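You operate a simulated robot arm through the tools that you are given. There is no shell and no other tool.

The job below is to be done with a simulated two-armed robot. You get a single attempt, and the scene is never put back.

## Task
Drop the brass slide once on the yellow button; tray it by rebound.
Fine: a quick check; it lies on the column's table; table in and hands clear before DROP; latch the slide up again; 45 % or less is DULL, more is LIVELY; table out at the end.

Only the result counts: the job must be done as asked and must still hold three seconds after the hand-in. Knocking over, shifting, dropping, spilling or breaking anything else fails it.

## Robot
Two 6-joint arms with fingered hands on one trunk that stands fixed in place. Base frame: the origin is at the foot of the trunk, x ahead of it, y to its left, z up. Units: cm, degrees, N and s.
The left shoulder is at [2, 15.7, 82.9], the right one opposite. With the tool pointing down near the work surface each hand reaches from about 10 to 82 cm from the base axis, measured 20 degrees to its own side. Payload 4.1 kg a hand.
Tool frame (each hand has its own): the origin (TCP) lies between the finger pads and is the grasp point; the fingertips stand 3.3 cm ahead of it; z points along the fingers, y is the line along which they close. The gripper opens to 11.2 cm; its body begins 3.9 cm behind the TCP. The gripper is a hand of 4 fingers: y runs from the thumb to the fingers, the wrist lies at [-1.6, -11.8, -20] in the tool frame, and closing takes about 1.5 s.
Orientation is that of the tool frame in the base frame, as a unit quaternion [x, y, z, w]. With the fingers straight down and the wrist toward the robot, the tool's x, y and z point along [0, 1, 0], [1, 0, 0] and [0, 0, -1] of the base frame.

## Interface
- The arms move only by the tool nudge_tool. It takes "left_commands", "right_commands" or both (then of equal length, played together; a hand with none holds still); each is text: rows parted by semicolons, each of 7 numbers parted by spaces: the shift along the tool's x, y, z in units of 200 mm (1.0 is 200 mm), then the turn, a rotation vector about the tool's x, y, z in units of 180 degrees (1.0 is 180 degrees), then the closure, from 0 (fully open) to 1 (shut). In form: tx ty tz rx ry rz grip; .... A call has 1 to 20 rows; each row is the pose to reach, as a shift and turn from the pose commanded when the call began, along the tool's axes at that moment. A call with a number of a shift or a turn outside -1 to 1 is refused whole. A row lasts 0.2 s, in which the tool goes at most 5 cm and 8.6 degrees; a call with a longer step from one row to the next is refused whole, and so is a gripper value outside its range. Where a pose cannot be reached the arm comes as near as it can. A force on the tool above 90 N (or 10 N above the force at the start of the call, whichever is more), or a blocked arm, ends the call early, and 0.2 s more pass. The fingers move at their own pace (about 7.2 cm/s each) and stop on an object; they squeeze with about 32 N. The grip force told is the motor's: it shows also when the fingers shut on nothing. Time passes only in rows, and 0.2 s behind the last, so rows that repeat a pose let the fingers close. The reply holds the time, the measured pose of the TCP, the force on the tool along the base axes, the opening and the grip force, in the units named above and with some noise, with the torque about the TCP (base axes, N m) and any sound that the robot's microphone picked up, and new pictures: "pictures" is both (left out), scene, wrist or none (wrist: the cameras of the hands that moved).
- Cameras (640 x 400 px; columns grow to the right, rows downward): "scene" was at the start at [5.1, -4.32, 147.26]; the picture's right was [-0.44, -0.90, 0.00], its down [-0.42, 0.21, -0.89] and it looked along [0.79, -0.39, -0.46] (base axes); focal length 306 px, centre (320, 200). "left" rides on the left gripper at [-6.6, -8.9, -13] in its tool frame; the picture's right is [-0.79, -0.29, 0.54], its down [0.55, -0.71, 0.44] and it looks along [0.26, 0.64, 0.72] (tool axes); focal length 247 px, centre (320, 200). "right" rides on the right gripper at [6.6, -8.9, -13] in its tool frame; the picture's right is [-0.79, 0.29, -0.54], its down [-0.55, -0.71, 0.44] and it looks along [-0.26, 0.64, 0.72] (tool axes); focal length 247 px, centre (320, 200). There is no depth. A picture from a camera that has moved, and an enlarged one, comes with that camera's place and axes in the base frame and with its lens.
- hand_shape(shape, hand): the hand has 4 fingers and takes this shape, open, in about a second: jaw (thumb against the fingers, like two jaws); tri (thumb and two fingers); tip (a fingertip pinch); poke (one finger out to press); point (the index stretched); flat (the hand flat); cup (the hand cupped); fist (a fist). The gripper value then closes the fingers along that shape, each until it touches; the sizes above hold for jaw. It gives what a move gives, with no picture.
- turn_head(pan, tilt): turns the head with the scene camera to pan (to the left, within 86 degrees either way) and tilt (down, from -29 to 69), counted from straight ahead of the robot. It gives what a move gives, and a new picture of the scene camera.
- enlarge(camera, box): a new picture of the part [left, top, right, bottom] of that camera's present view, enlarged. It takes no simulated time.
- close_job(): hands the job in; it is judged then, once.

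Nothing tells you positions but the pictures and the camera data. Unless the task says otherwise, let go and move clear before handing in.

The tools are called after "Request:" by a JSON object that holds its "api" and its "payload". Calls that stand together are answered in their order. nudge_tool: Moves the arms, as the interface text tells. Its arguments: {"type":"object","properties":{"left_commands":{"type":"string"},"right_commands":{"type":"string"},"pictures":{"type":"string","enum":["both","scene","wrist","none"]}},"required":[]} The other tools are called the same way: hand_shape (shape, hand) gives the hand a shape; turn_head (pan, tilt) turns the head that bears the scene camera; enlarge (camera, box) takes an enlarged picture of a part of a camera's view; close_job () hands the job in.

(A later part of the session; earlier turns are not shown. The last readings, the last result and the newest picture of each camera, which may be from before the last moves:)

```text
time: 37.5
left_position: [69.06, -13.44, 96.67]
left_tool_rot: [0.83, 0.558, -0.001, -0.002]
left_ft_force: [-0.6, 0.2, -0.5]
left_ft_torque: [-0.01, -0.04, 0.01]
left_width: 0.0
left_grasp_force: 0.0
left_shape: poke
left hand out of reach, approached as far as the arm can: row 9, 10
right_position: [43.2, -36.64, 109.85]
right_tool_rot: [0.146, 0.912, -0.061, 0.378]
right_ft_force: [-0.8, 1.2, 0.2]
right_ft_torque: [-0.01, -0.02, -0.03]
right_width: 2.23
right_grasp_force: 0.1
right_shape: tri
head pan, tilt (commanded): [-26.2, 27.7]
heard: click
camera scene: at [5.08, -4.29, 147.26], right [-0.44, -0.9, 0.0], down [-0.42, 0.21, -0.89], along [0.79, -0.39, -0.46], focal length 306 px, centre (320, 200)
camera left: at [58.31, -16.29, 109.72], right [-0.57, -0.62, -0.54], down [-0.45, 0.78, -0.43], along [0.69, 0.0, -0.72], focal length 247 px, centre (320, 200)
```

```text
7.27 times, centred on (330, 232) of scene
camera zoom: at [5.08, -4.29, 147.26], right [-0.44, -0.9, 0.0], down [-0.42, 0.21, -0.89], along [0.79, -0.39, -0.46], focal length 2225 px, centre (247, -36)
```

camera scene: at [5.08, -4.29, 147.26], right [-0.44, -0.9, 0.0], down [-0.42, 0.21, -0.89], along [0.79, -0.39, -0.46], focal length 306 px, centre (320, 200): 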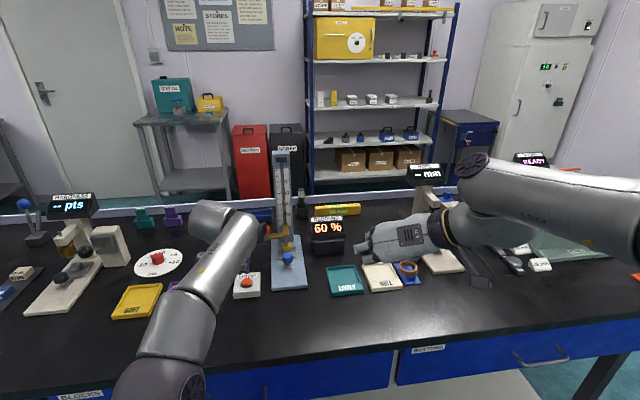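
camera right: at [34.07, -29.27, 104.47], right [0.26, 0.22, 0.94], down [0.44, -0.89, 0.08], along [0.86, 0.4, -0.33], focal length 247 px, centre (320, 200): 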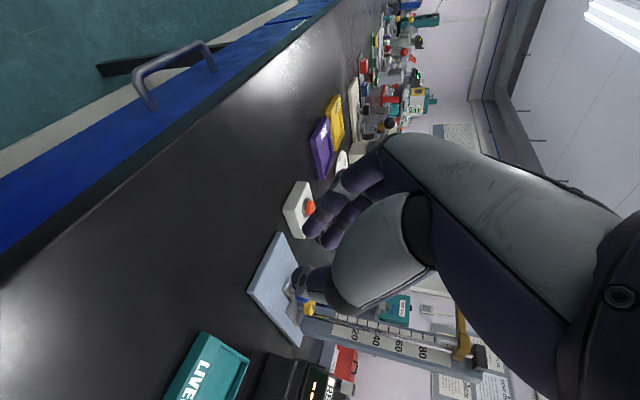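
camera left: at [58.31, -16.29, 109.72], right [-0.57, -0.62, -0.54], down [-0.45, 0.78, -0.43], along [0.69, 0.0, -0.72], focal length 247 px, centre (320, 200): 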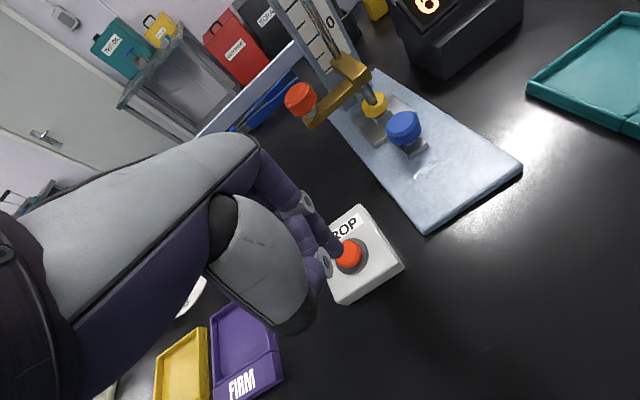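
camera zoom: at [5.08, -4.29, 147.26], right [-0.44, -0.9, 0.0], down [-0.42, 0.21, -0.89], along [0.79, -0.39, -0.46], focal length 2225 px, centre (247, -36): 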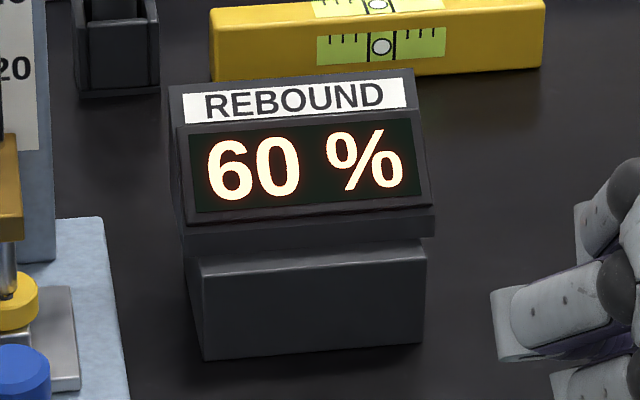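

The slide dropped (click) and the display reads 60 %, so this one is LIVELY. I retract the left hand, then measure where the slide rests.

Request:
{"api": "nudge_tool", "payload": {"left_commands": "0 -0.14 -0.103 0 0 0 0; 0 -0.28 -0.206 0 0 0 0; 0 -0.42 -0.309 0 0 0 0; 0 -0.56 -0.412 0 0 0 0; 0 -0.7 -0.515 0 0 0 0", "pictures": "none"}}

Request:
{"api": "nudge_tool", "payload": {"left_commands": "0 -0.14 -0.103 0 0 0 0; 0 -0.28 -0.206 0 0 0 0; 0 -0.42 -0.309 0 0 0 0; 0 -0.56 -0.412 0 0 0 0; 0 -0.7 -0.515 0 0 0 0", "pictures": "both"}}

Request:
{"api": "enlarge", "payload": {"camera": "left", "box": [280, 20, 430, 160]}}

Request:
{"api": "enlarge", "payload": {"camera": "scene", "box": [250, 200, 350, 290]}}

```text
time: 38.7
left_position: [56.14, -8.26, 107.02]
left_tool_rot: [0.83, 0.558, -0.001, 0.0]
left_ft_force: [0.7, -0.4, 0.2]
left_ft_torque: [0.0, -0.01, 0.0]
left_width: 0.01
left_grasp_force: 0.0
left_shape: poke
right_position: [43.12, -36.77, 109.77]
right_tool_rot: [0.146, 0.912, -0.06, 0.378]
right_ft_force: [1.1, -0.7, -0.5]
right_ft_torque: [0.0, 0.0, 0.0]
right_width: 2.23
right_grasp_force: 0.0
right_shape: tri
head pan, tilt (commanded): [-26.2, 27.7]
```

```text
time: 39.9
left_position: [43.19, -2.86, 117.4]
left_tool_rot: [0.83, 0.557, -0.001, 0.001]
left_ft_force: [-0.2, -0.7, -0.2]
left_ft_torque: [0.03, 0.06, -0.01]
left_width: 0.0
left_grasp_force: 0.1
left_shape: poke
right_position: [43.22, -36.62, 109.72]
right_tool_rot: [0.145, 0.912, -0.059, 0.378]
right_ft_force: [0.0, -0.6, 0.5]
right_ft_torque: [0.01, 0.02, -0.01]
right_width: 2.22
right_grasp_force: 0.0
right_shape: tri
head pan, tilt (commanded): [-26.2, 27.7]
camera scene: at [5.14, -4.34, 147.25], right [-0.44, -0.9, 0.0], down [-0.42, 0.21, -0.89], along [0.79, -0.39, -0.46], focal length 306 px, centre (320, 200)
camera left: at [32.41, -5.67, 130.42], right [-0.57, -0.62, -0.54], down [-0.45, 0.78, -0.43], along [0.69, 0.0, -0.72], focal length 247 px, centre (320, 200)
```

scene: 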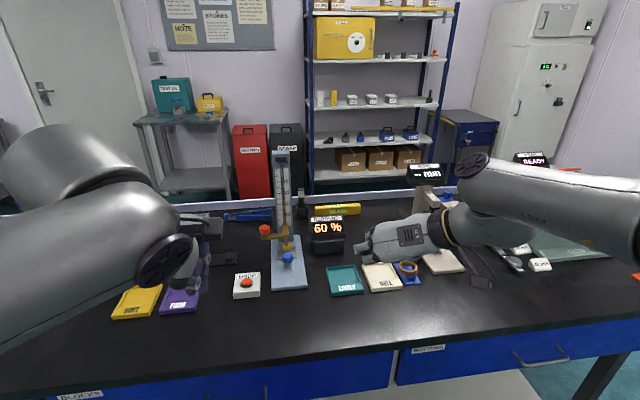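
left: 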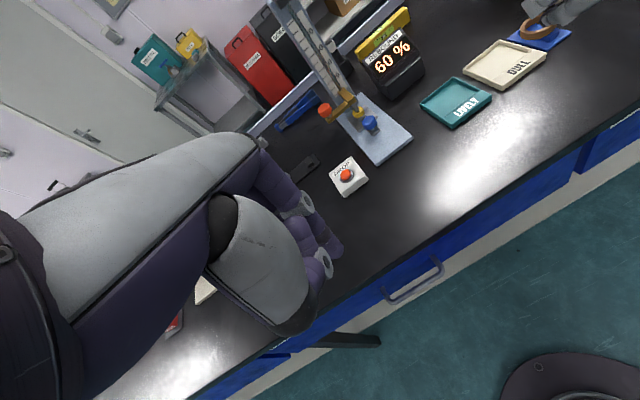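

```text
2.86 times, centred on (355, 90) of left
camera zoom: at [32.41, -5.67, 130.42], right [-0.57, -0.62, -0.54], down [-0.45, 0.78, -0.43], along [0.69, 0.0, -0.72], focal length 706 px, centre (220, 514)
```

zoom: 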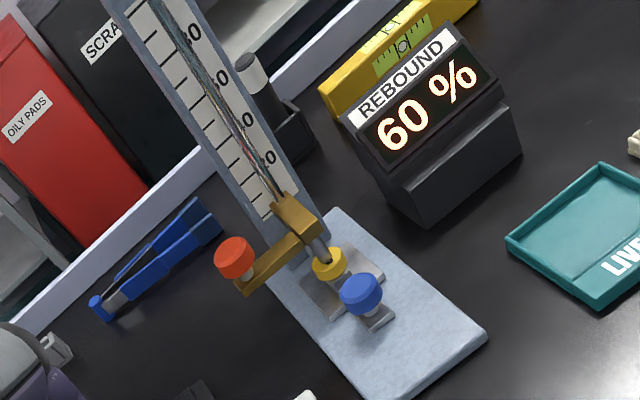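

```text
4.44 times, centred on (300, 245) of scene
camera zoom: at [5.14, -4.34, 147.25], right [-0.44, -0.9, 0.0], down [-0.42, 0.21, -0.89], along [0.79, -0.39, -0.46], focal length 1360 px, centre (409, 0)
```

zoom: 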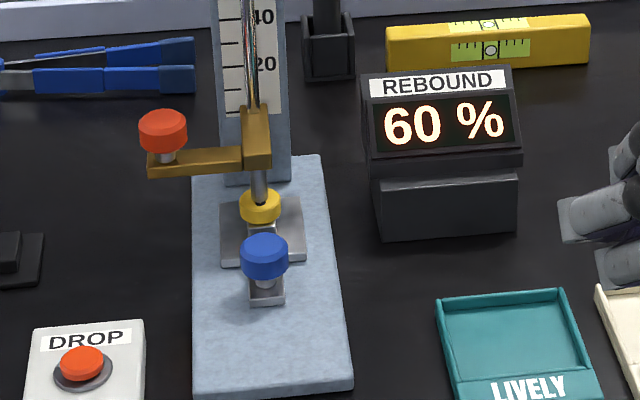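

60 % holds steady, so the button goes to LIVELY. The slide now rests on the yellow button. I need the orange knob's position precisely, so I look with the right camera from its different angle.

Request:
{"api": "enlarge", "payload": {"camera": "right", "box": [100, 100, 420, 400]}}

Request:
{"api": "enlarge", "payload": {"camera": "scene", "box": [250, 215, 310, 270]}}

Request:
{"api": "enlarge", "payload": {"camera": "left", "box": [310, 80, 390, 150]}}

```text
1.33 times, centred on (260, 250) of right
camera zoom: at [27.37, -40.81, 114.27], right [0.26, 0.22, 0.94], down [0.44, -0.89, 0.08], along [0.86, 0.4, -0.33], focal length 329 px, centre (400, 133)
```

zoom: 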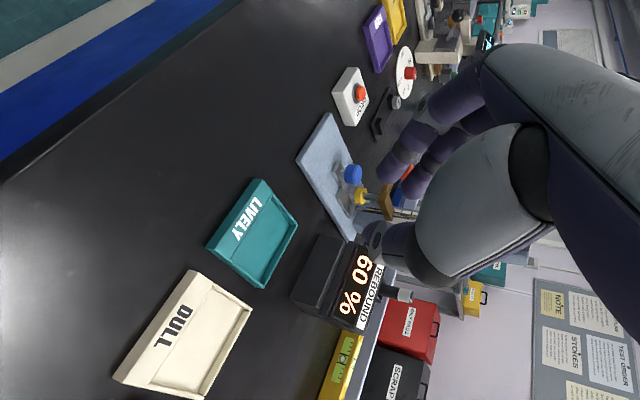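

```text
7.27 times, centred on (280, 242) of scene
camera zoom: at [5.14, -4.34, 147.25], right [-0.44, -0.9, 0.0], down [-0.42, 0.21, -0.89], along [0.79, -0.39, -0.46], focal length 2225 px, centre (611, -109)
```

zoom: 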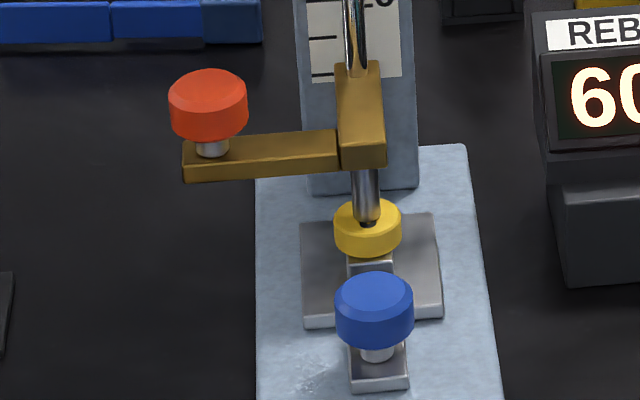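

```text
5.71 times, centred on (350, 115) of left
camera zoom: at [32.41, -5.67, 130.42], right [-0.57, -0.62, -0.54], down [-0.45, 0.78, -0.43], along [0.69, 0.0, -0.72], focal length 1411 px, centre (149, 686)
```

zoom: 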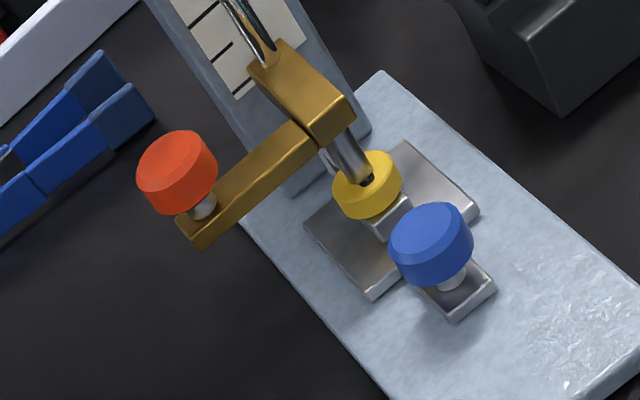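

I now have the full picture: the striker stands on yellow, and the orange knob is at about (82.9, -23.7, 96), 3.2 cm wide, with a 20 cm lift to the latch. I swing the right hand level, pointing along the rig axis, at a safe intermediate point while the left returns home.

Request:
{"api": "nudge_tool", "payload": {"right_commands": "-0.035 0.114 0.069 0 -0.0313 0 0.57; -0.069 0.227 0.138 0 -0.0625 0 0.57; -0.104 0.341 0.206 0 -0.0938 0 0.57; -0.139 0.455 0.275 0 -0.125 0 0.57; -0.173 0.568 0.344 0 -0.1563 0 0.57; -0.208 0.682 0.413 0 -0.1875 0 0.57; -0.243 0.795 0.481 0 -0.2188 0 0.57; -0.2775 0.909 0.55 0 -0.25 0 0.57", "left_commands": "0.01 -0.08 -0.066 0 0 0 0; 0.02 -0.16 -0.131 0 0 0 0; 0.03 -0.239 -0.197 0 0 0 0; 0.04 -0.319 -0.263 0 0 0 0; 0.05 -0.398 -0.328 0 0 0 0; 0.06 -0.478 -0.394 0 0 0 0; 0.07 -0.558 -0.459 0 0 0 0; 0.08 -0.6375 -0.525 0 0 0 0", "pictures": "both"}}

Request:
{"api": "enlarge", "payload": {"camera": "right", "box": [140, 100, 400, 400]}}

```text
time: 41.7
left_position: [32.02, 3.26, 127.71]
left_tool_rot: [0.83, 0.558, -0.001, 0.0]
left_ft_force: [0.7, -0.4, -0.3]
left_ft_torque: [0.01, 0.02, 0.0]
left_width: 0.0
left_grasp_force: 0.0
left_shape: poke
right_position: [61.26, -24.37, 120.66]
right_tool_rot: [0.108, 0.752, -0.118, 0.639]
right_ft_force: [-0.2, -0.2, 0.1]
right_ft_torque: [0.0, 0.0, 0.0]
right_width: 4.78
right_grasp_force: 0.0
right_shape: tri
right hand out of reach, approached as far as the arm can: row 4, 5, 6, 7, 8
head pan, tilt (commanded): [-26.2, 27.7]
camera scene: at [5.15, -4.3, 147.26], right [-0.44, -0.9, 0.0], down [-0.42, 0.21, -0.89], along [0.79, -0.39, -0.46], focal length 306 px, centre (320, 200)
camera right: at [45.24, -28.6, 116.37], right [-0.29, 0.43, 0.85], down [0.27, -0.82, 0.51], along [0.92, 0.38, 0.12], focal length 247 px, centre (320, 200)
camera left: at [21.24, 0.63, 140.94], right [-0.57, -0.63, -0.54], down [-0.45, 0.78, -0.44], along [0.69, 0.0, -0.72], focal length 247 px, centre (320, 200)
```

scene: 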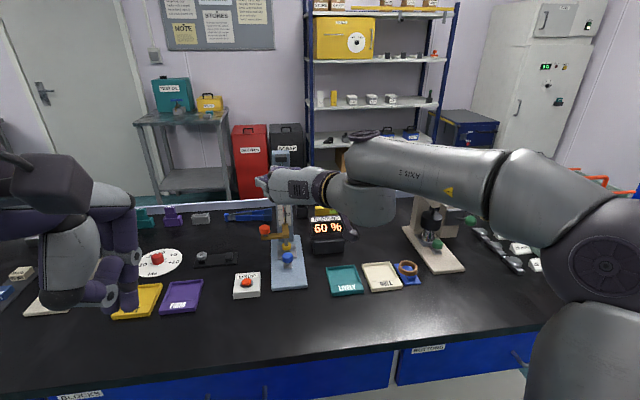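
right: 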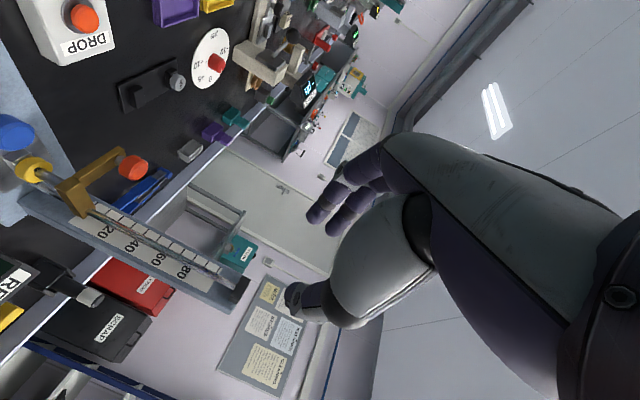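
left: 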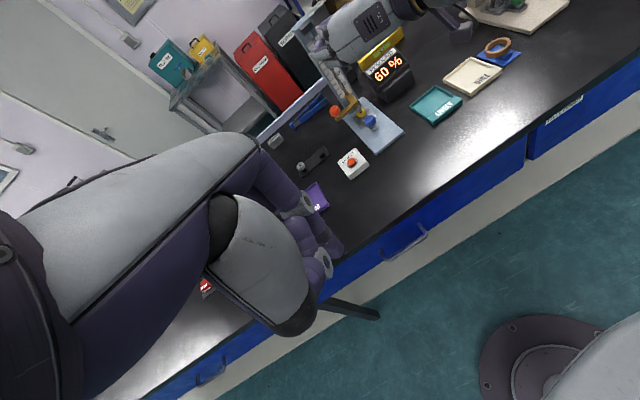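

```text
1.33 times, centred on (270, 250) of right
camera zoom: at [45.24, -28.6, 116.37], right [-0.29, 0.43, 0.85], down [0.27, -0.82, 0.51], along [0.92, 0.38, 0.12], focal length 329 px, centre (387, 133)
```

zoom: 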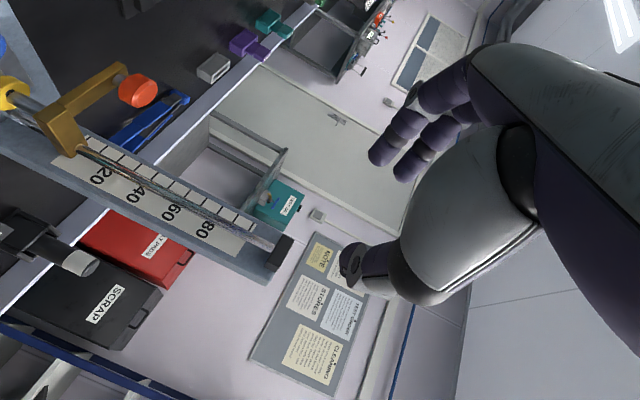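

The level pose wasn't reachable that close in; the arm stopped at about 81° tilt and higher. The slide area is further out, so I test a point further forward, well clear of the column and the slide.

Request:
{"api": "nudge_tool", "payload": {"right_commands": "0.069 0.074 0.102 0 0 0 0.57; 0.138 0.147 0.203 0 0 0 0.57; 0.207 0.221 0.305 0 0 0 0.57; 0.276 0.295 0.406 0 0 0 0.57; 0.3445 0.3685 0.508 0 0 0 0.57; 0.3445 0.3685 0.508 0 0 0 0.57", "pictures": "both"}}

```text
time: 43.1
left_position: [31.94, 3.26, 127.89]
left_tool_rot: [0.83, 0.558, 0.0, 0.0]
left_ft_force: [0.4, 0.4, 0.3]
left_ft_torque: [0.03, -0.01, -0.01]
left_width: 0.01
left_grasp_force: 0.1
left_shape: poke
right_position: [73.81, -20.54, 114.22]
right_tool_rot: [0.105, 0.758, -0.119, 0.633]
right_ft_force: [-0.2, 0.1, 0.6]
right_ft_torque: [0.03, 0.04, -0.02]
right_width: 4.76
right_grasp_force: 0.0
right_shape: tri
right hand out of reach, approached as far as the arm can: row 1, 2, 3, 4, 5, 6
head pan, tilt (commanded): [-26.2, 27.7]
camera scene: at [5.09, -4.32, 147.26], right [-0.44, -0.9, 0.0], down [-0.42, 0.21, -0.89], along [0.79, -0.39, -0.46], focal length 306 px, centre (320, 200)
camera right: at [57.65, -24.83, 110.4], right [-0.27, 0.43, 0.86], down [0.28, -0.82, 0.5], along [0.92, 0.38, 0.1], focal length 247 px, centre (320, 200)
```

scene: 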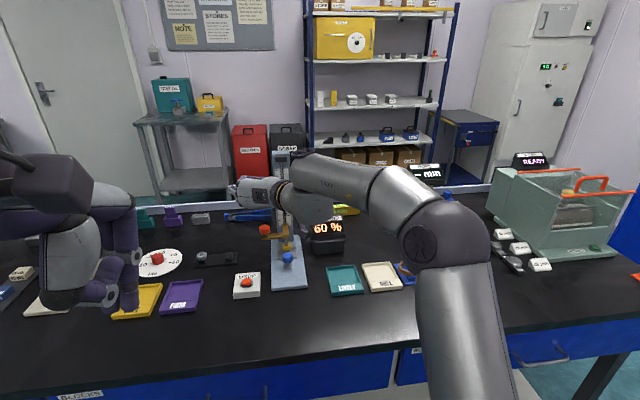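
right: 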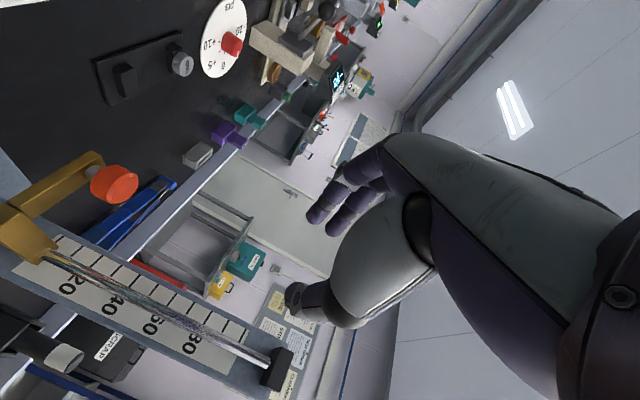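

The arm can't hold a fully level hand low down; its wrist limit allows about 60–68° near the slide's low position and close to 90° at the top. I'll refine the knob position from this new viewpoint before planning a lift that tilts as it rises.

Request:
{"api": "enlarge", "payload": {"camera": "right", "box": [0, 130, 160, 290]}}

Request:
{"api": "enlarge", "payload": {"camera": "scene", "box": [220, 150, 380, 280]}}

```text
2.50 times, centred on (80, 210) of right
camera zoom: at [57.65, -24.83, 110.4], right [-0.27, 0.43, 0.86], down [0.28, -0.82, 0.5], along [0.92, 0.38, 0.1], focal length 617 px, centre (920, 175)
```

zoom: 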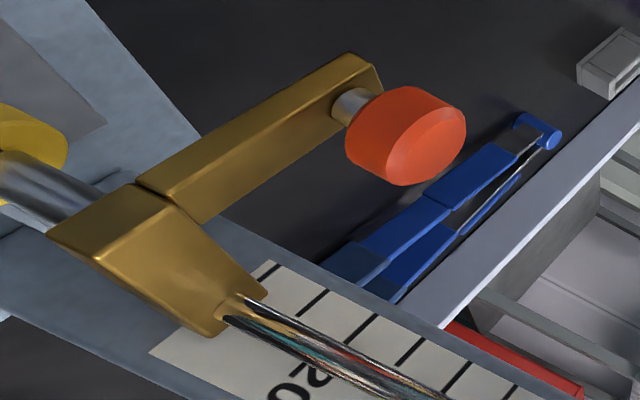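

```text
3.08 times, centred on (300, 215) of scene
camera zoom: at [5.09, -4.32, 147.26], right [-0.44, -0.9, 0.0], down [-0.42, 0.21, -0.89], along [0.79, -0.39, -0.46], focal length 941 px, centre (382, 154)
```

zoom: 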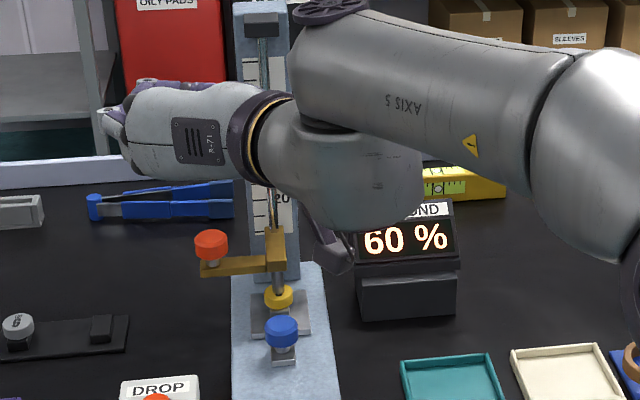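

The knob centre refines to about (83.0, -23.6, 95.9). I move to a pre-grasp 9 cm behind it, tilted 62° and yawed slightly toward the shoulder line to gain reach for the lift.

Request:
{"api": "nudge_tool", "payload": {"right_commands": "0.112 0.017 0.035 0.0079 0.0169 0.0054 0.57; 0.225 0.033 0.071 0.0158 0.0339 0.0108 0.57; 0.338 0.05 0.106 0.0237 0.0508 0.0162 0.57; 0.451 0.066 0.141 0.0316 0.0677 0.0215 0.57; 0.563 0.083 0.177 0.0395 0.0847 0.0269 0.57; 0.676 0.099 0.212 0.0474 0.1016 0.0323 0.57; 0.676 0.099 0.212 0.0474 0.1016 0.0323 0.57", "pictures": "both"}}

Request:
{"api": "enlarge", "payload": {"camera": "right", "box": [160, 120, 400, 370]}}

Request:
{"api": "enlarge", "payload": {"camera": "scene", "box": [220, 190, 340, 290]}}

```text
time: 44.7
left_position: [31.96, 3.24, 127.86]
left_tool_rot: [0.83, 0.558, 0.0, 0.0]
left_ft_force: [0.4, -0.1, -0.1]
left_ft_torque: [0.01, -0.04, -0.01]
left_width: 0.0
left_grasp_force: 0.1
left_shape: poke
right_position: [75.27, -17.34, 101.25]
right_tool_rot: [0.209, 0.82, -0.12, 0.52]
right_ft_force: [-0.2, -0.1, 1.2]
right_ft_torque: [0.02, 0.0, 0.04]
right_width: 4.77
right_grasp_force: 0.0
right_shape: tri
right hand out of reach, approached as far as the arm can: row 5, 6, 7
head pan, tilt (commanded): [-26.2, 27.7]
camera scene: at [5.1, -4.35, 147.26], right [-0.44, -0.9, 0.0], down [-0.42, 0.21, -0.89], along [0.79, -0.39, -0.46], focal length 306 px, centre (320, 200)
camera right: at [58.23, -18.49, 100.7], right [0.0, 0.3, 0.95], down [0.22, -0.93, 0.3], along [0.98, 0.21, -0.06], focal length 247 px, centre (320, 200)
```

scene: 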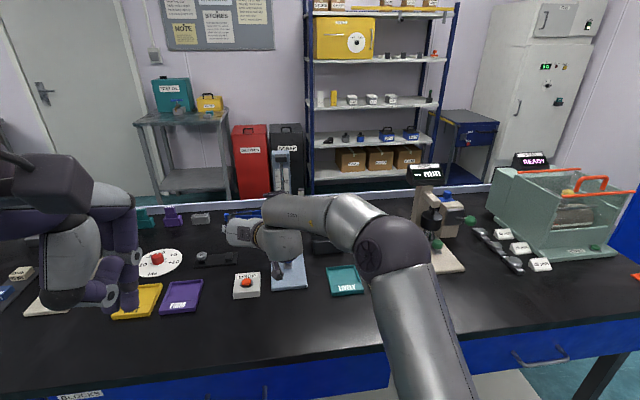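
right: 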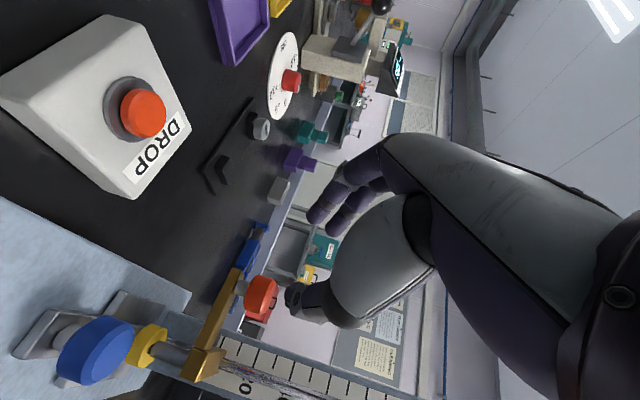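

```text
1.60 times, centred on (280, 245) of right
camera zoom: at [58.23, -18.49, 100.7], right [0.0, 0.3, 0.95], down [0.22, -0.93, 0.3], along [0.98, 0.21, -0.06], focal length 395 px, centre (384, 128)
```

zoom: 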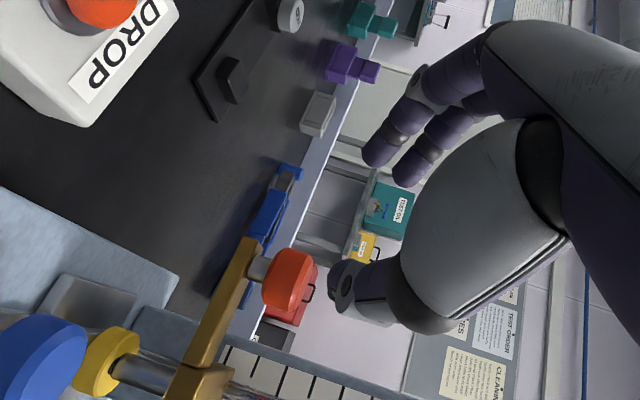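

```text
4.00 times, centred on (280, 240) of scene
camera zoom: at [5.1, -4.35, 147.26], right [-0.44, -0.9, 0.0], down [-0.42, 0.21, -0.89], along [0.79, -0.39, -0.46], focal length 1224 px, centre (480, 40)
```

zoom: 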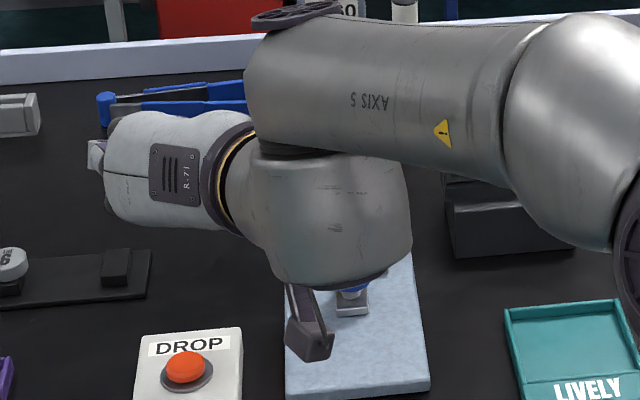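

The arm reaches best with about 45–50° tilt low and 65–70° high, and a grip on the knob would force bad wrist angles. So instead of gripping, I plan to lift the brass arm from below with the closed fingers, changing tilt as it rises. First I look at the hand's side profile.

Request:
{"api": "nudge_tool", "payload": {"right_commands": "-0.1 0 -0.1 0 0 0 0.8; -0.15 0 -0.2 0 0 0 1; -0.2 0 -0.3 0 0 0 1; -0.2 0 -0.3 0 0 0 1; -0.2 0 -0.3 0 0 0 1", "pictures": "both"}}

Request:
{"api": "enlarge", "payload": {"camera": "left", "box": [290, 20, 430, 130]}}

Request:
{"api": "enlarge", "payload": {"camera": "right", "box": [200, 100, 480, 380]}}

Request:
{"api": "enlarge", "payload": {"camera": "scene", "box": [210, 150, 350, 270]}}

```text
time: 45.9
left_position: [31.9, 3.31, 127.81]
left_tool_rot: [0.83, 0.557, 0.001, 0.0]
left_ft_force: [0.2, 0.4, 1.1]
left_ft_torque: [0.0, 0.02, 0.02]
left_width: 0.0
left_grasp_force: 0.1
left_shape: poke
right_position: [70.17, -15.61, 105.32]
right_tool_rot: [0.212, 0.823, -0.12, 0.513]
right_ft_force: [-1.0, 0.3, 0.0]
right_ft_torque: [0.01, -0.01, 0.02]
right_width: 0.0
right_grasp_force: 32.2
right_shape: tri
right hand out of reach, approached as far as the arm can: row 1, 2, 3, 4, 5
head pan, tilt (commanded): [-26.2, 27.7]
camera scene: at [5.1, -4.32, 147.26], right [-0.44, -0.9, 0.0], down [-0.42, 0.21, -0.89], along [0.79, -0.39, -0.46], focal length 306 px, centre (320, 200)
camera right: at [53.2, -16.61, 104.87], right [0.01, 0.3, 0.95], down [0.22, -0.93, 0.29], along [0.98, 0.21, -0.08], focal length 247 px, centre (320, 200)
```

scene: 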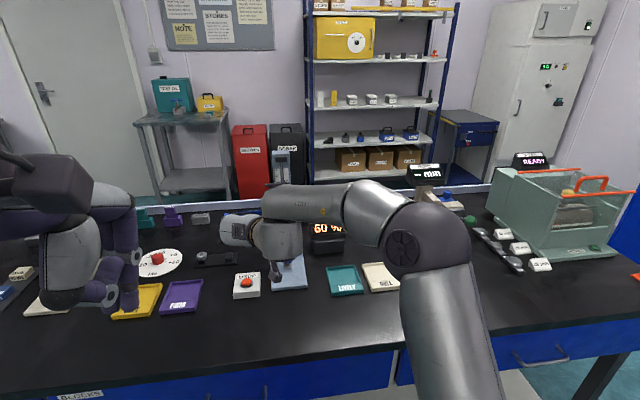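
right: 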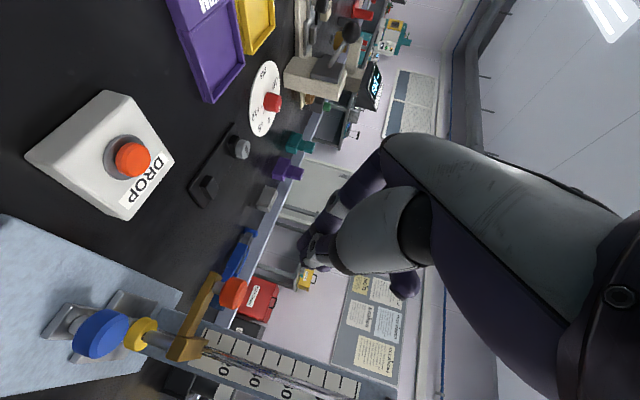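

```text
3.64 times, centred on (360, 75) of left
camera zoom: at [21.22, 0.6, 140.93], right [-0.56, -0.63, -0.54], down [-0.45, 0.78, -0.44], along [0.69, 0.0, -0.72], focal length 898 px, centre (174, 654)
```

zoom: 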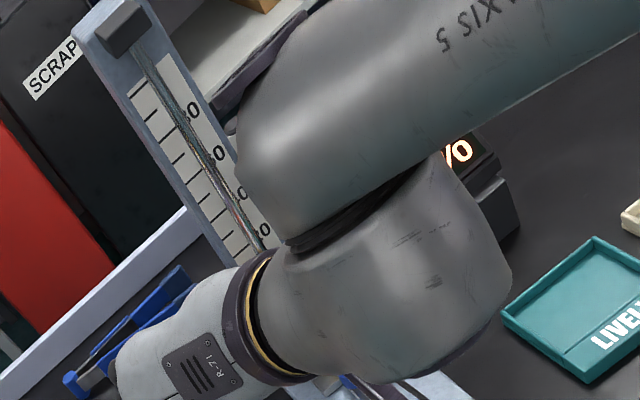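

```text
1.43 times, centred on (340, 240) of right
camera zoom: at [53.2, -16.61, 104.87], right [0.01, 0.3, 0.95], down [0.22, -0.93, 0.29], along [0.98, 0.21, -0.08], focal length 353 px, centre (291, 143)
```

zoom: 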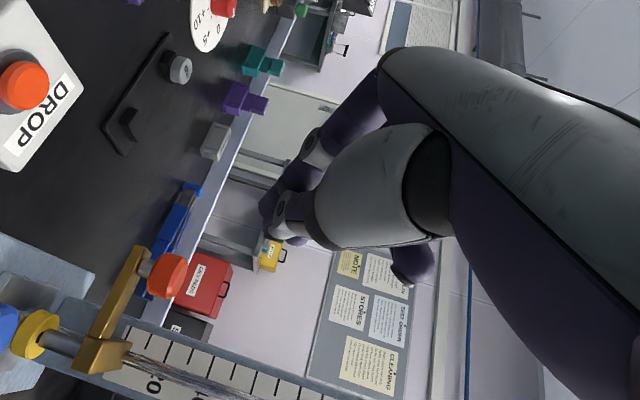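

```text
3.33 times, centred on (280, 210) of scene
camera zoom: at [5.1, -4.32, 147.26], right [-0.44, -0.9, 0.0], down [-0.42, 0.21, -0.89], along [0.79, -0.39, -0.46], focal length 1020 px, centre (453, 167)
```

zoom: 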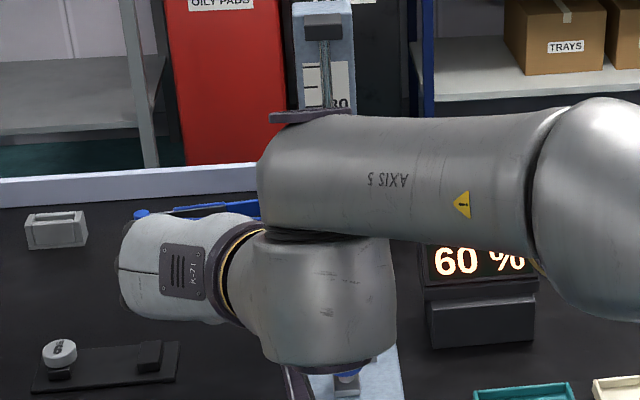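

The closed hand's folded ring finger would crowd the knob, so a single extended finger is better: slim, and it fits under the brass arm between the knob and the block. I change the right hand to "poke" here in free air and look at it.

Request:
{"api": "hand_shape", "payload": {"shape": "poke", "hand": "right"}}

Request:
{"api": "nudge_tool", "payload": {"right_commands": "0.016 -0.083 0.085 -0.0108 0.019 -0.009 0; 0.032 -0.166 0.171 -0.0216 0.038 -0.0179 0; 0.047 -0.249 0.256 -0.0323 0.0569 -0.0269 0; 0.063 -0.332 0.3415 -0.0431 0.0759 -0.0358 0; 0.063 -0.332 0.3415 -0.0431 0.0759 -0.0358 0", "pictures": "both"}}

Request:
{"api": "enlarge", "payload": {"camera": "right", "box": [160, 100, 420, 360]}}

Request:
{"api": "enlarge", "payload": {"camera": "scene", "box": [210, 170, 350, 290]}}

Request:
{"api": "enlarge", "payload": {"camera": "left", "box": [290, 40, 430, 150]}}

```text
time: 46.8
left_position: [31.95, 3.27, 127.85]
left_tool_rot: [0.83, 0.558, 0.0, 0.001]
left_ft_force: [0.2, -0.1, 0.4]
left_ft_torque: [0.0, 0.02, 0.01]
left_width: 0.0
left_grasp_force: 0.1
left_shape: poke
right_position: [70.28, -15.69, 105.22]
right_tool_rot: [0.212, 0.823, -0.12, 0.514]
right_ft_force: [0.4, -1.0, 0.6]
right_ft_torque: [0.0, 0.03, 0.01]
right_width: 0.02
right_grasp_force: 0.0
right_shape: poke
head pan, tilt (commanded): [-26.2, 27.7]
```

```text
time: 48.0
left_position: [31.95, 3.2, 127.8]
left_tool_rot: [0.83, 0.557, 0.001, 0.0]
left_ft_force: [0.4, -0.4, 0.9]
left_ft_torque: [-0.03, -0.01, 0.0]
left_width: 0.02
left_grasp_force: 0.1
left_shape: poke
right_position: [72.04, -24.15, 100.92]
right_tool_rot: [0.141, 0.899, -0.069, 0.41]
right_ft_force: [0.3, -0.4, -0.6]
right_ft_torque: [0.0, 0.02, 0.01]
right_width: 0.0
right_grasp_force: 0.0
right_shape: poke
right hand out of reach, approached as far as the arm can: row 1, 2
head pan, tilt (commanded): [-26.2, 27.7]
camera scene: at [5.1, -4.31, 147.26], right [-0.44, -0.9, 0.0], down [-0.42, 0.21, -0.89], along [0.79, -0.39, -0.46], focal length 306 px, centre (320, 200)
camera right: at [55.87, -28.16, 104.45], right [0.2, 0.25, 0.95], down [0.44, -0.89, 0.14], along [0.88, 0.39, -0.28], focal length 247 px, centre (320, 200)
```

scene: 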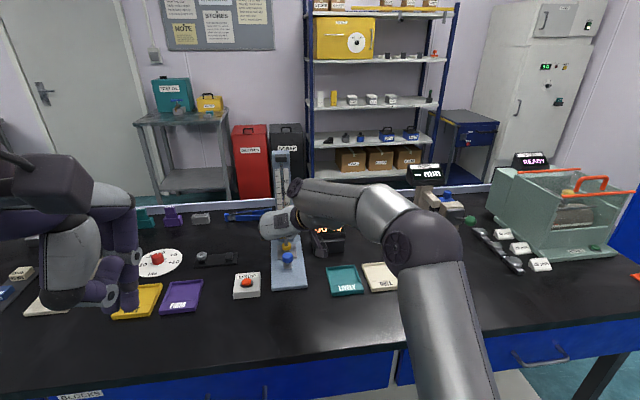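
right: 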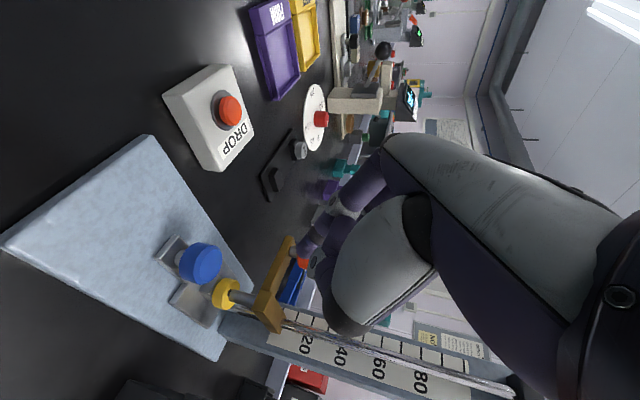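

```text
1.54 times, centred on (290, 230) of right
camera zoom: at [55.87, -28.16, 104.45], right [0.2, 0.25, 0.95], down [0.44, -0.89, 0.14], along [0.88, 0.39, -0.28], focal length 380 px, centre (366, 154)
```

zoom: 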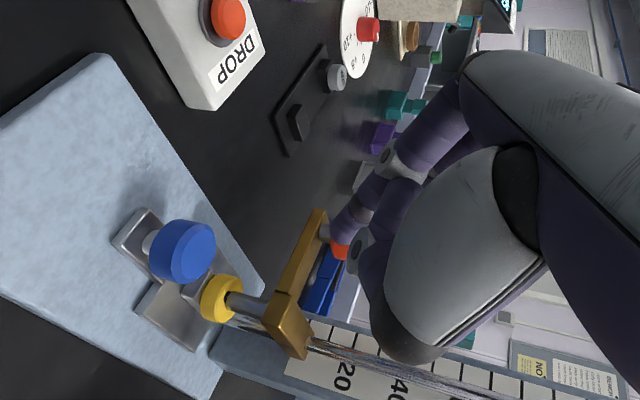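

```text
3.33 times, centred on (280, 230) of scene
camera zoom: at [5.1, -4.31, 147.26], right [-0.44, -0.9, 0.0], down [-0.42, 0.21, -0.89], along [0.79, -0.39, -0.46], focal length 1020 px, centre (453, 100)
```

zoom: 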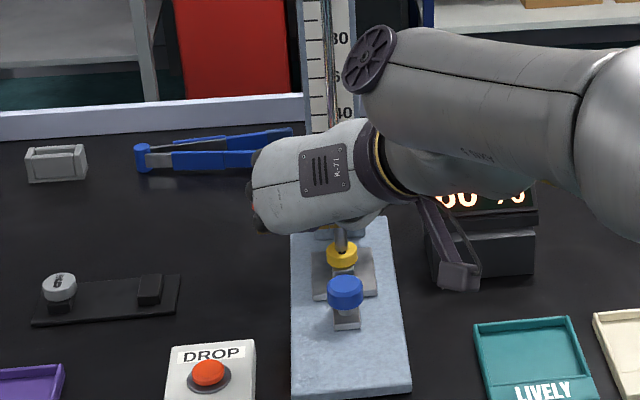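

```text
3.64 times, centred on (360, 95) of left
camera zoom: at [21.22, 0.61, 140.93], right [-0.56, -0.63, -0.54], down [-0.45, 0.78, -0.44], along [0.69, 0.0, -0.72], focal length 898 px, centre (174, 582)
```

zoom: 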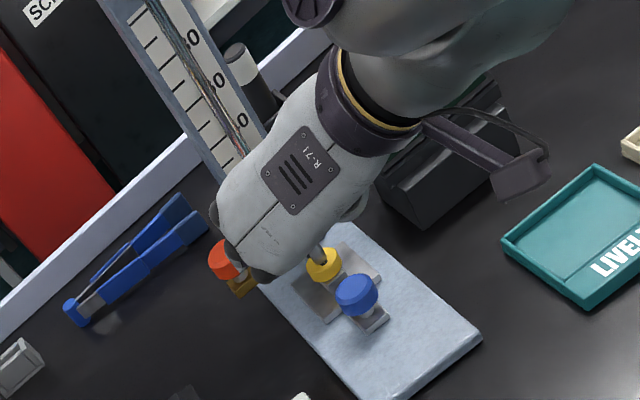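

The single finger is extended along the tool axis, tilt about 49°, and all reachable. I move in stages: forward over the blue knob, then down to just short of the arm's near edge, and check.

Request:
{"api": "nudge_tool", "payload": {"right_commands": "0.013 0.007 0.084 0 0 0 0; 0.026 0.014 0.169 0 0 0 0; 0.039 0.0215 0.253 0 0 0 0; 0.046 0.022 0.32 0 0 0 0; 0.054 0.0225 0.39 0 0 0 0; 0.061 0.023 0.4575 0 0 0 0; 0.061 0.023 0.4575 0 0 0 0", "pictures": "both"}}

Request:
{"api": "enlarge", "payload": {"camera": "right", "box": [200, 140, 420, 360]}}

Request:
{"api": "enlarge", "payload": {"camera": "left", "box": [300, 60, 400, 140]}}

Request:
{"api": "enlarge", "payload": {"camera": "scene", "box": [240, 190, 340, 280]}}

```text
time: 49.6
left_position: [31.74, 3.41, 127.87]
left_tool_rot: [0.83, 0.558, 0.001, 0.001]
left_ft_force: [0.2, -0.2, 0.5]
left_ft_torque: [0.0, 0.01, 0.0]
left_width: 0.0
left_grasp_force: 0.1
left_shape: poke
right_position: [77.84, -25.05, 94.54]
right_tool_rot: [0.14, 0.897, -0.067, 0.415]
right_ft_force: [-28.5, 23.3, 35.6]
right_ft_torque: [-0.97, -0.48, -0.46]
right_width: 0.02
right_grasp_force: 0.0
right_shape: poke
head pan, tilt (commanded): [-26.2, 27.7]
camera scene: at [4.89, -4.18, 147.27], right [-0.44, -0.9, 0.0], down [-0.42, 0.2, -0.89], along [0.8, -0.39, -0.46], focal length 306 px, centre (320, 200)
camera right: at [61.67, -29.26, 97.94], right [0.19, 0.25, 0.95], down [0.44, -0.89, 0.14], along [0.88, 0.39, -0.27], focal length 247 px, centre (320, 200)
```

scene: 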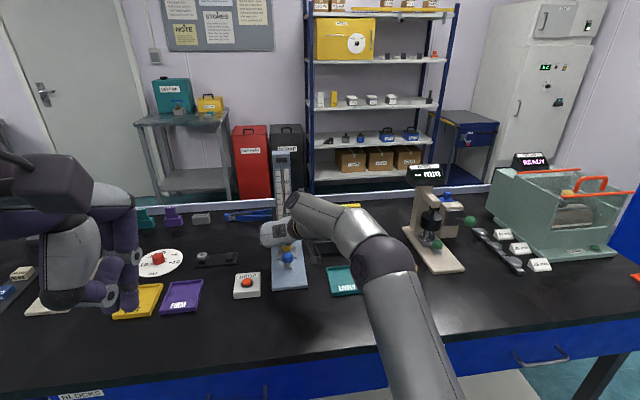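
right: 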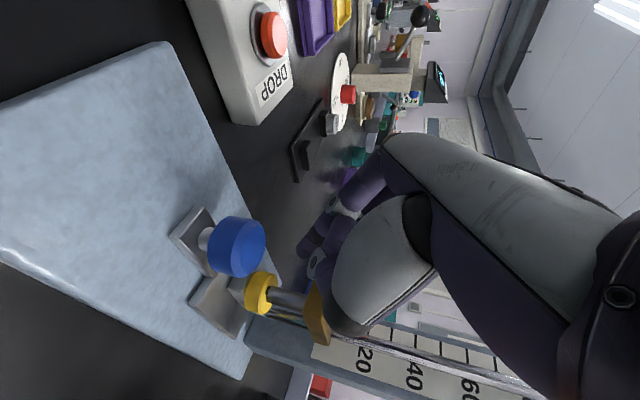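

```text
1.82 times, centred on (310, 250) of right
camera zoom: at [61.67, -29.26, 97.94], right [0.19, 0.25, 0.95], down [0.44, -0.89, 0.14], along [0.88, 0.39, -0.27], focal length 449 px, centre (338, 109)
```

zoom: 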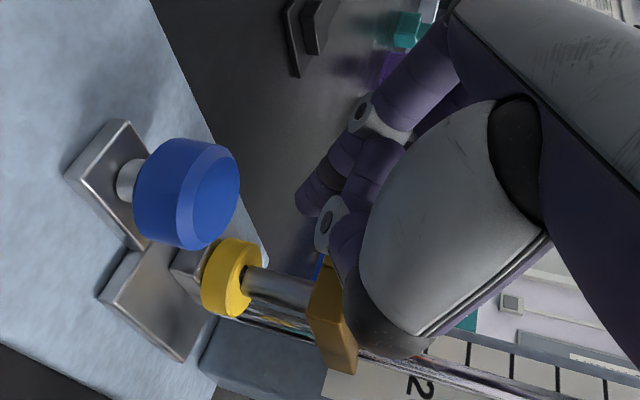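

```text
5.00 times, centred on (350, 100) of left
camera zoom: at [21.02, 0.74, 140.96], right [-0.56, -0.63, -0.54], down [-0.45, 0.78, -0.44], along [0.69, 0.0, -0.72], focal length 1235 px, centre (170, 700)
```

zoom: 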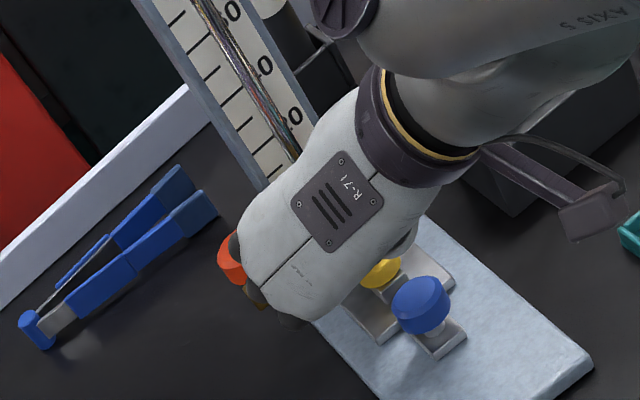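

```text
4.44 times, centred on (290, 235) of scene
camera zoom: at [4.89, -4.18, 147.27], right [-0.44, -0.9, 0.0], down [-0.42, 0.2, -0.89], along [0.8, -0.39, -0.46], focal length 1360 px, centre (453, 44)
```

zoom: 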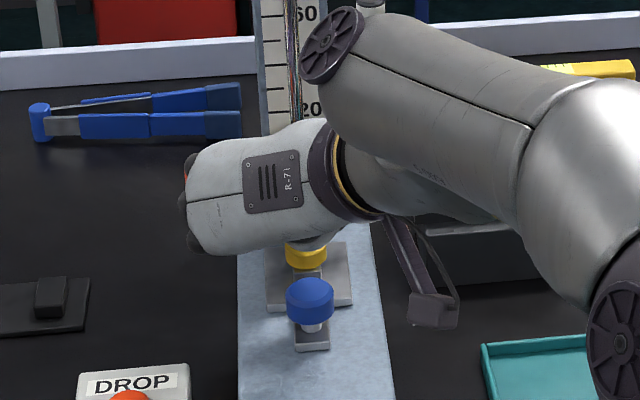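

Contact: about 50 N pushing back and up. The folded part of the hand has met the brass block, so I back off along the same path right away.

Request:
{"api": "nudge_tool", "payload": {"right_commands": "-0.012 0 -0.07 0 0 0 0; -0.022 -0.001 -0.2045 0 0 0 0; -0.035 -0.015 -0.33 0 0 0 0; -0.061 -0.023 -0.4575 0 0 0 0; -0.061 -0.023 -0.4575 0 0 0 0", "pictures": "both"}}

Request:
{"api": "enlarge", "payload": {"camera": "scene", "box": [240, 190, 340, 280]}}

Request:
{"api": "enlarge", "payload": {"camera": "right", "box": [160, 180, 340, 360]}}

Request:
{"api": "enlarge", "payload": {"camera": "left", "box": [300, 60, 400, 140]}}

```text
time: 50.8
left_position: [31.94, 3.26, 127.85]
left_tool_rot: [0.83, 0.558, 0.0, 0.0]
left_ft_force: [-0.1, -0.6, 0.0]
left_ft_torque: [-0.01, 0.01, -0.02]
left_width: 0.01
left_grasp_force: 0.0
left_shape: poke
right_position: [71.84, -24.11, 100.88]
right_tool_rot: [0.14, 0.899, -0.068, 0.41]
right_ft_force: [-0.8, -0.2, -0.2]
right_ft_torque: [0.01, -0.01, -0.01]
right_width: 0.0
right_grasp_force: 0.0
right_shape: poke
head pan, tilt (commanded): [-26.2, 27.7]
camera scene: at [5.11, -4.32, 147.26], right [-0.44, -0.9, 0.0], down [-0.42, 0.21, -0.89], along [0.79, -0.39, -0.46], focal length 306 px, centre (320, 200)
camera right: at [55.75, -28.19, 104.35], right [0.2, 0.24, 0.95], down [0.44, -0.89, 0.14], along [0.88, 0.39, -0.28], focal length 247 px, centre (320, 200)
```

scene: 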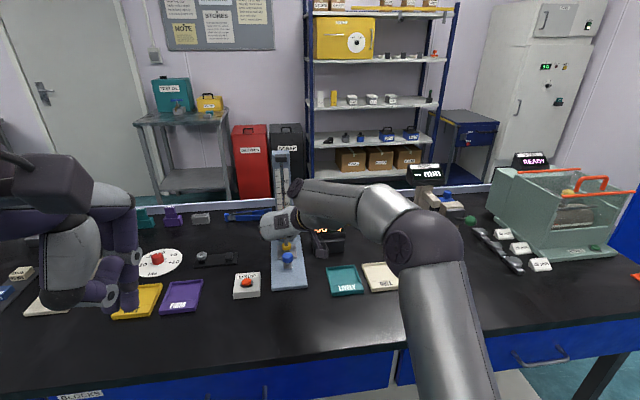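
right: 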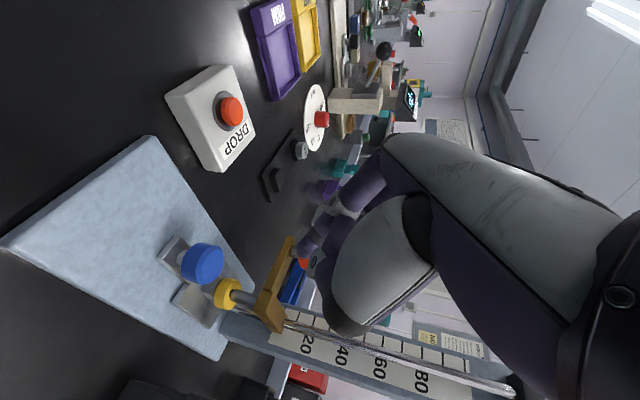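

```text
4.44 times, centred on (290, 235) of scene
camera zoom: at [5.11, -4.32, 147.26], right [-0.44, -0.9, 0.0], down [-0.42, 0.21, -0.89], along [0.79, -0.39, -0.46], focal length 1360 px, centre (453, 44)
```

zoom: 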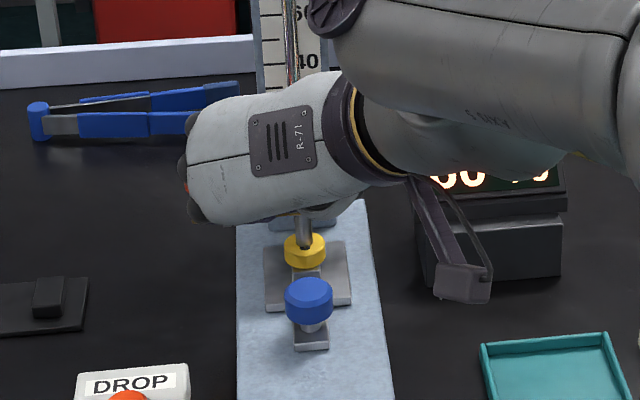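

```text
2.22 times, centred on (250, 270) of right
camera zoom: at [55.75, -28.19, 104.35], right [0.2, 0.24, 0.95], down [0.44, -0.89, 0.14], along [0.88, 0.39, -0.28], focal length 549 px, centre (476, 44)
```

zoom: 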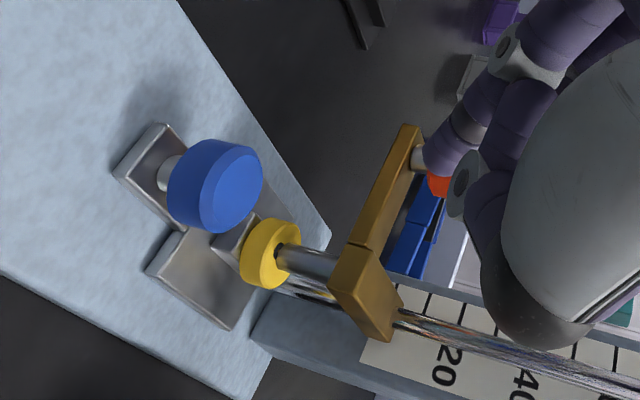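

```text
5.00 times, centred on (350, 100) of left
camera zoom: at [21.23, 0.6, 140.93], right [-0.56, -0.63, -0.54], down [-0.45, 0.78, -0.44], along [0.69, 0.0, -0.72], focal length 1235 px, centre (170, 700)
```

zoom: 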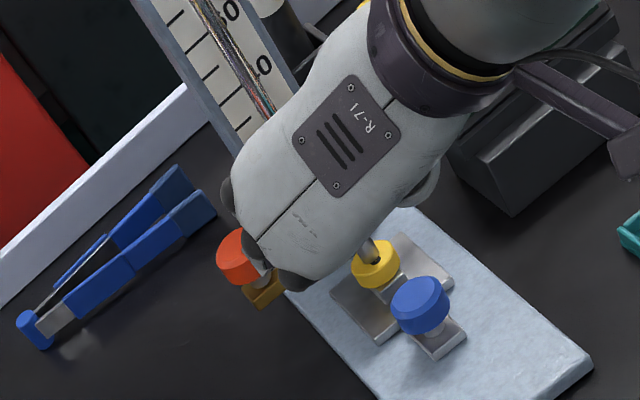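

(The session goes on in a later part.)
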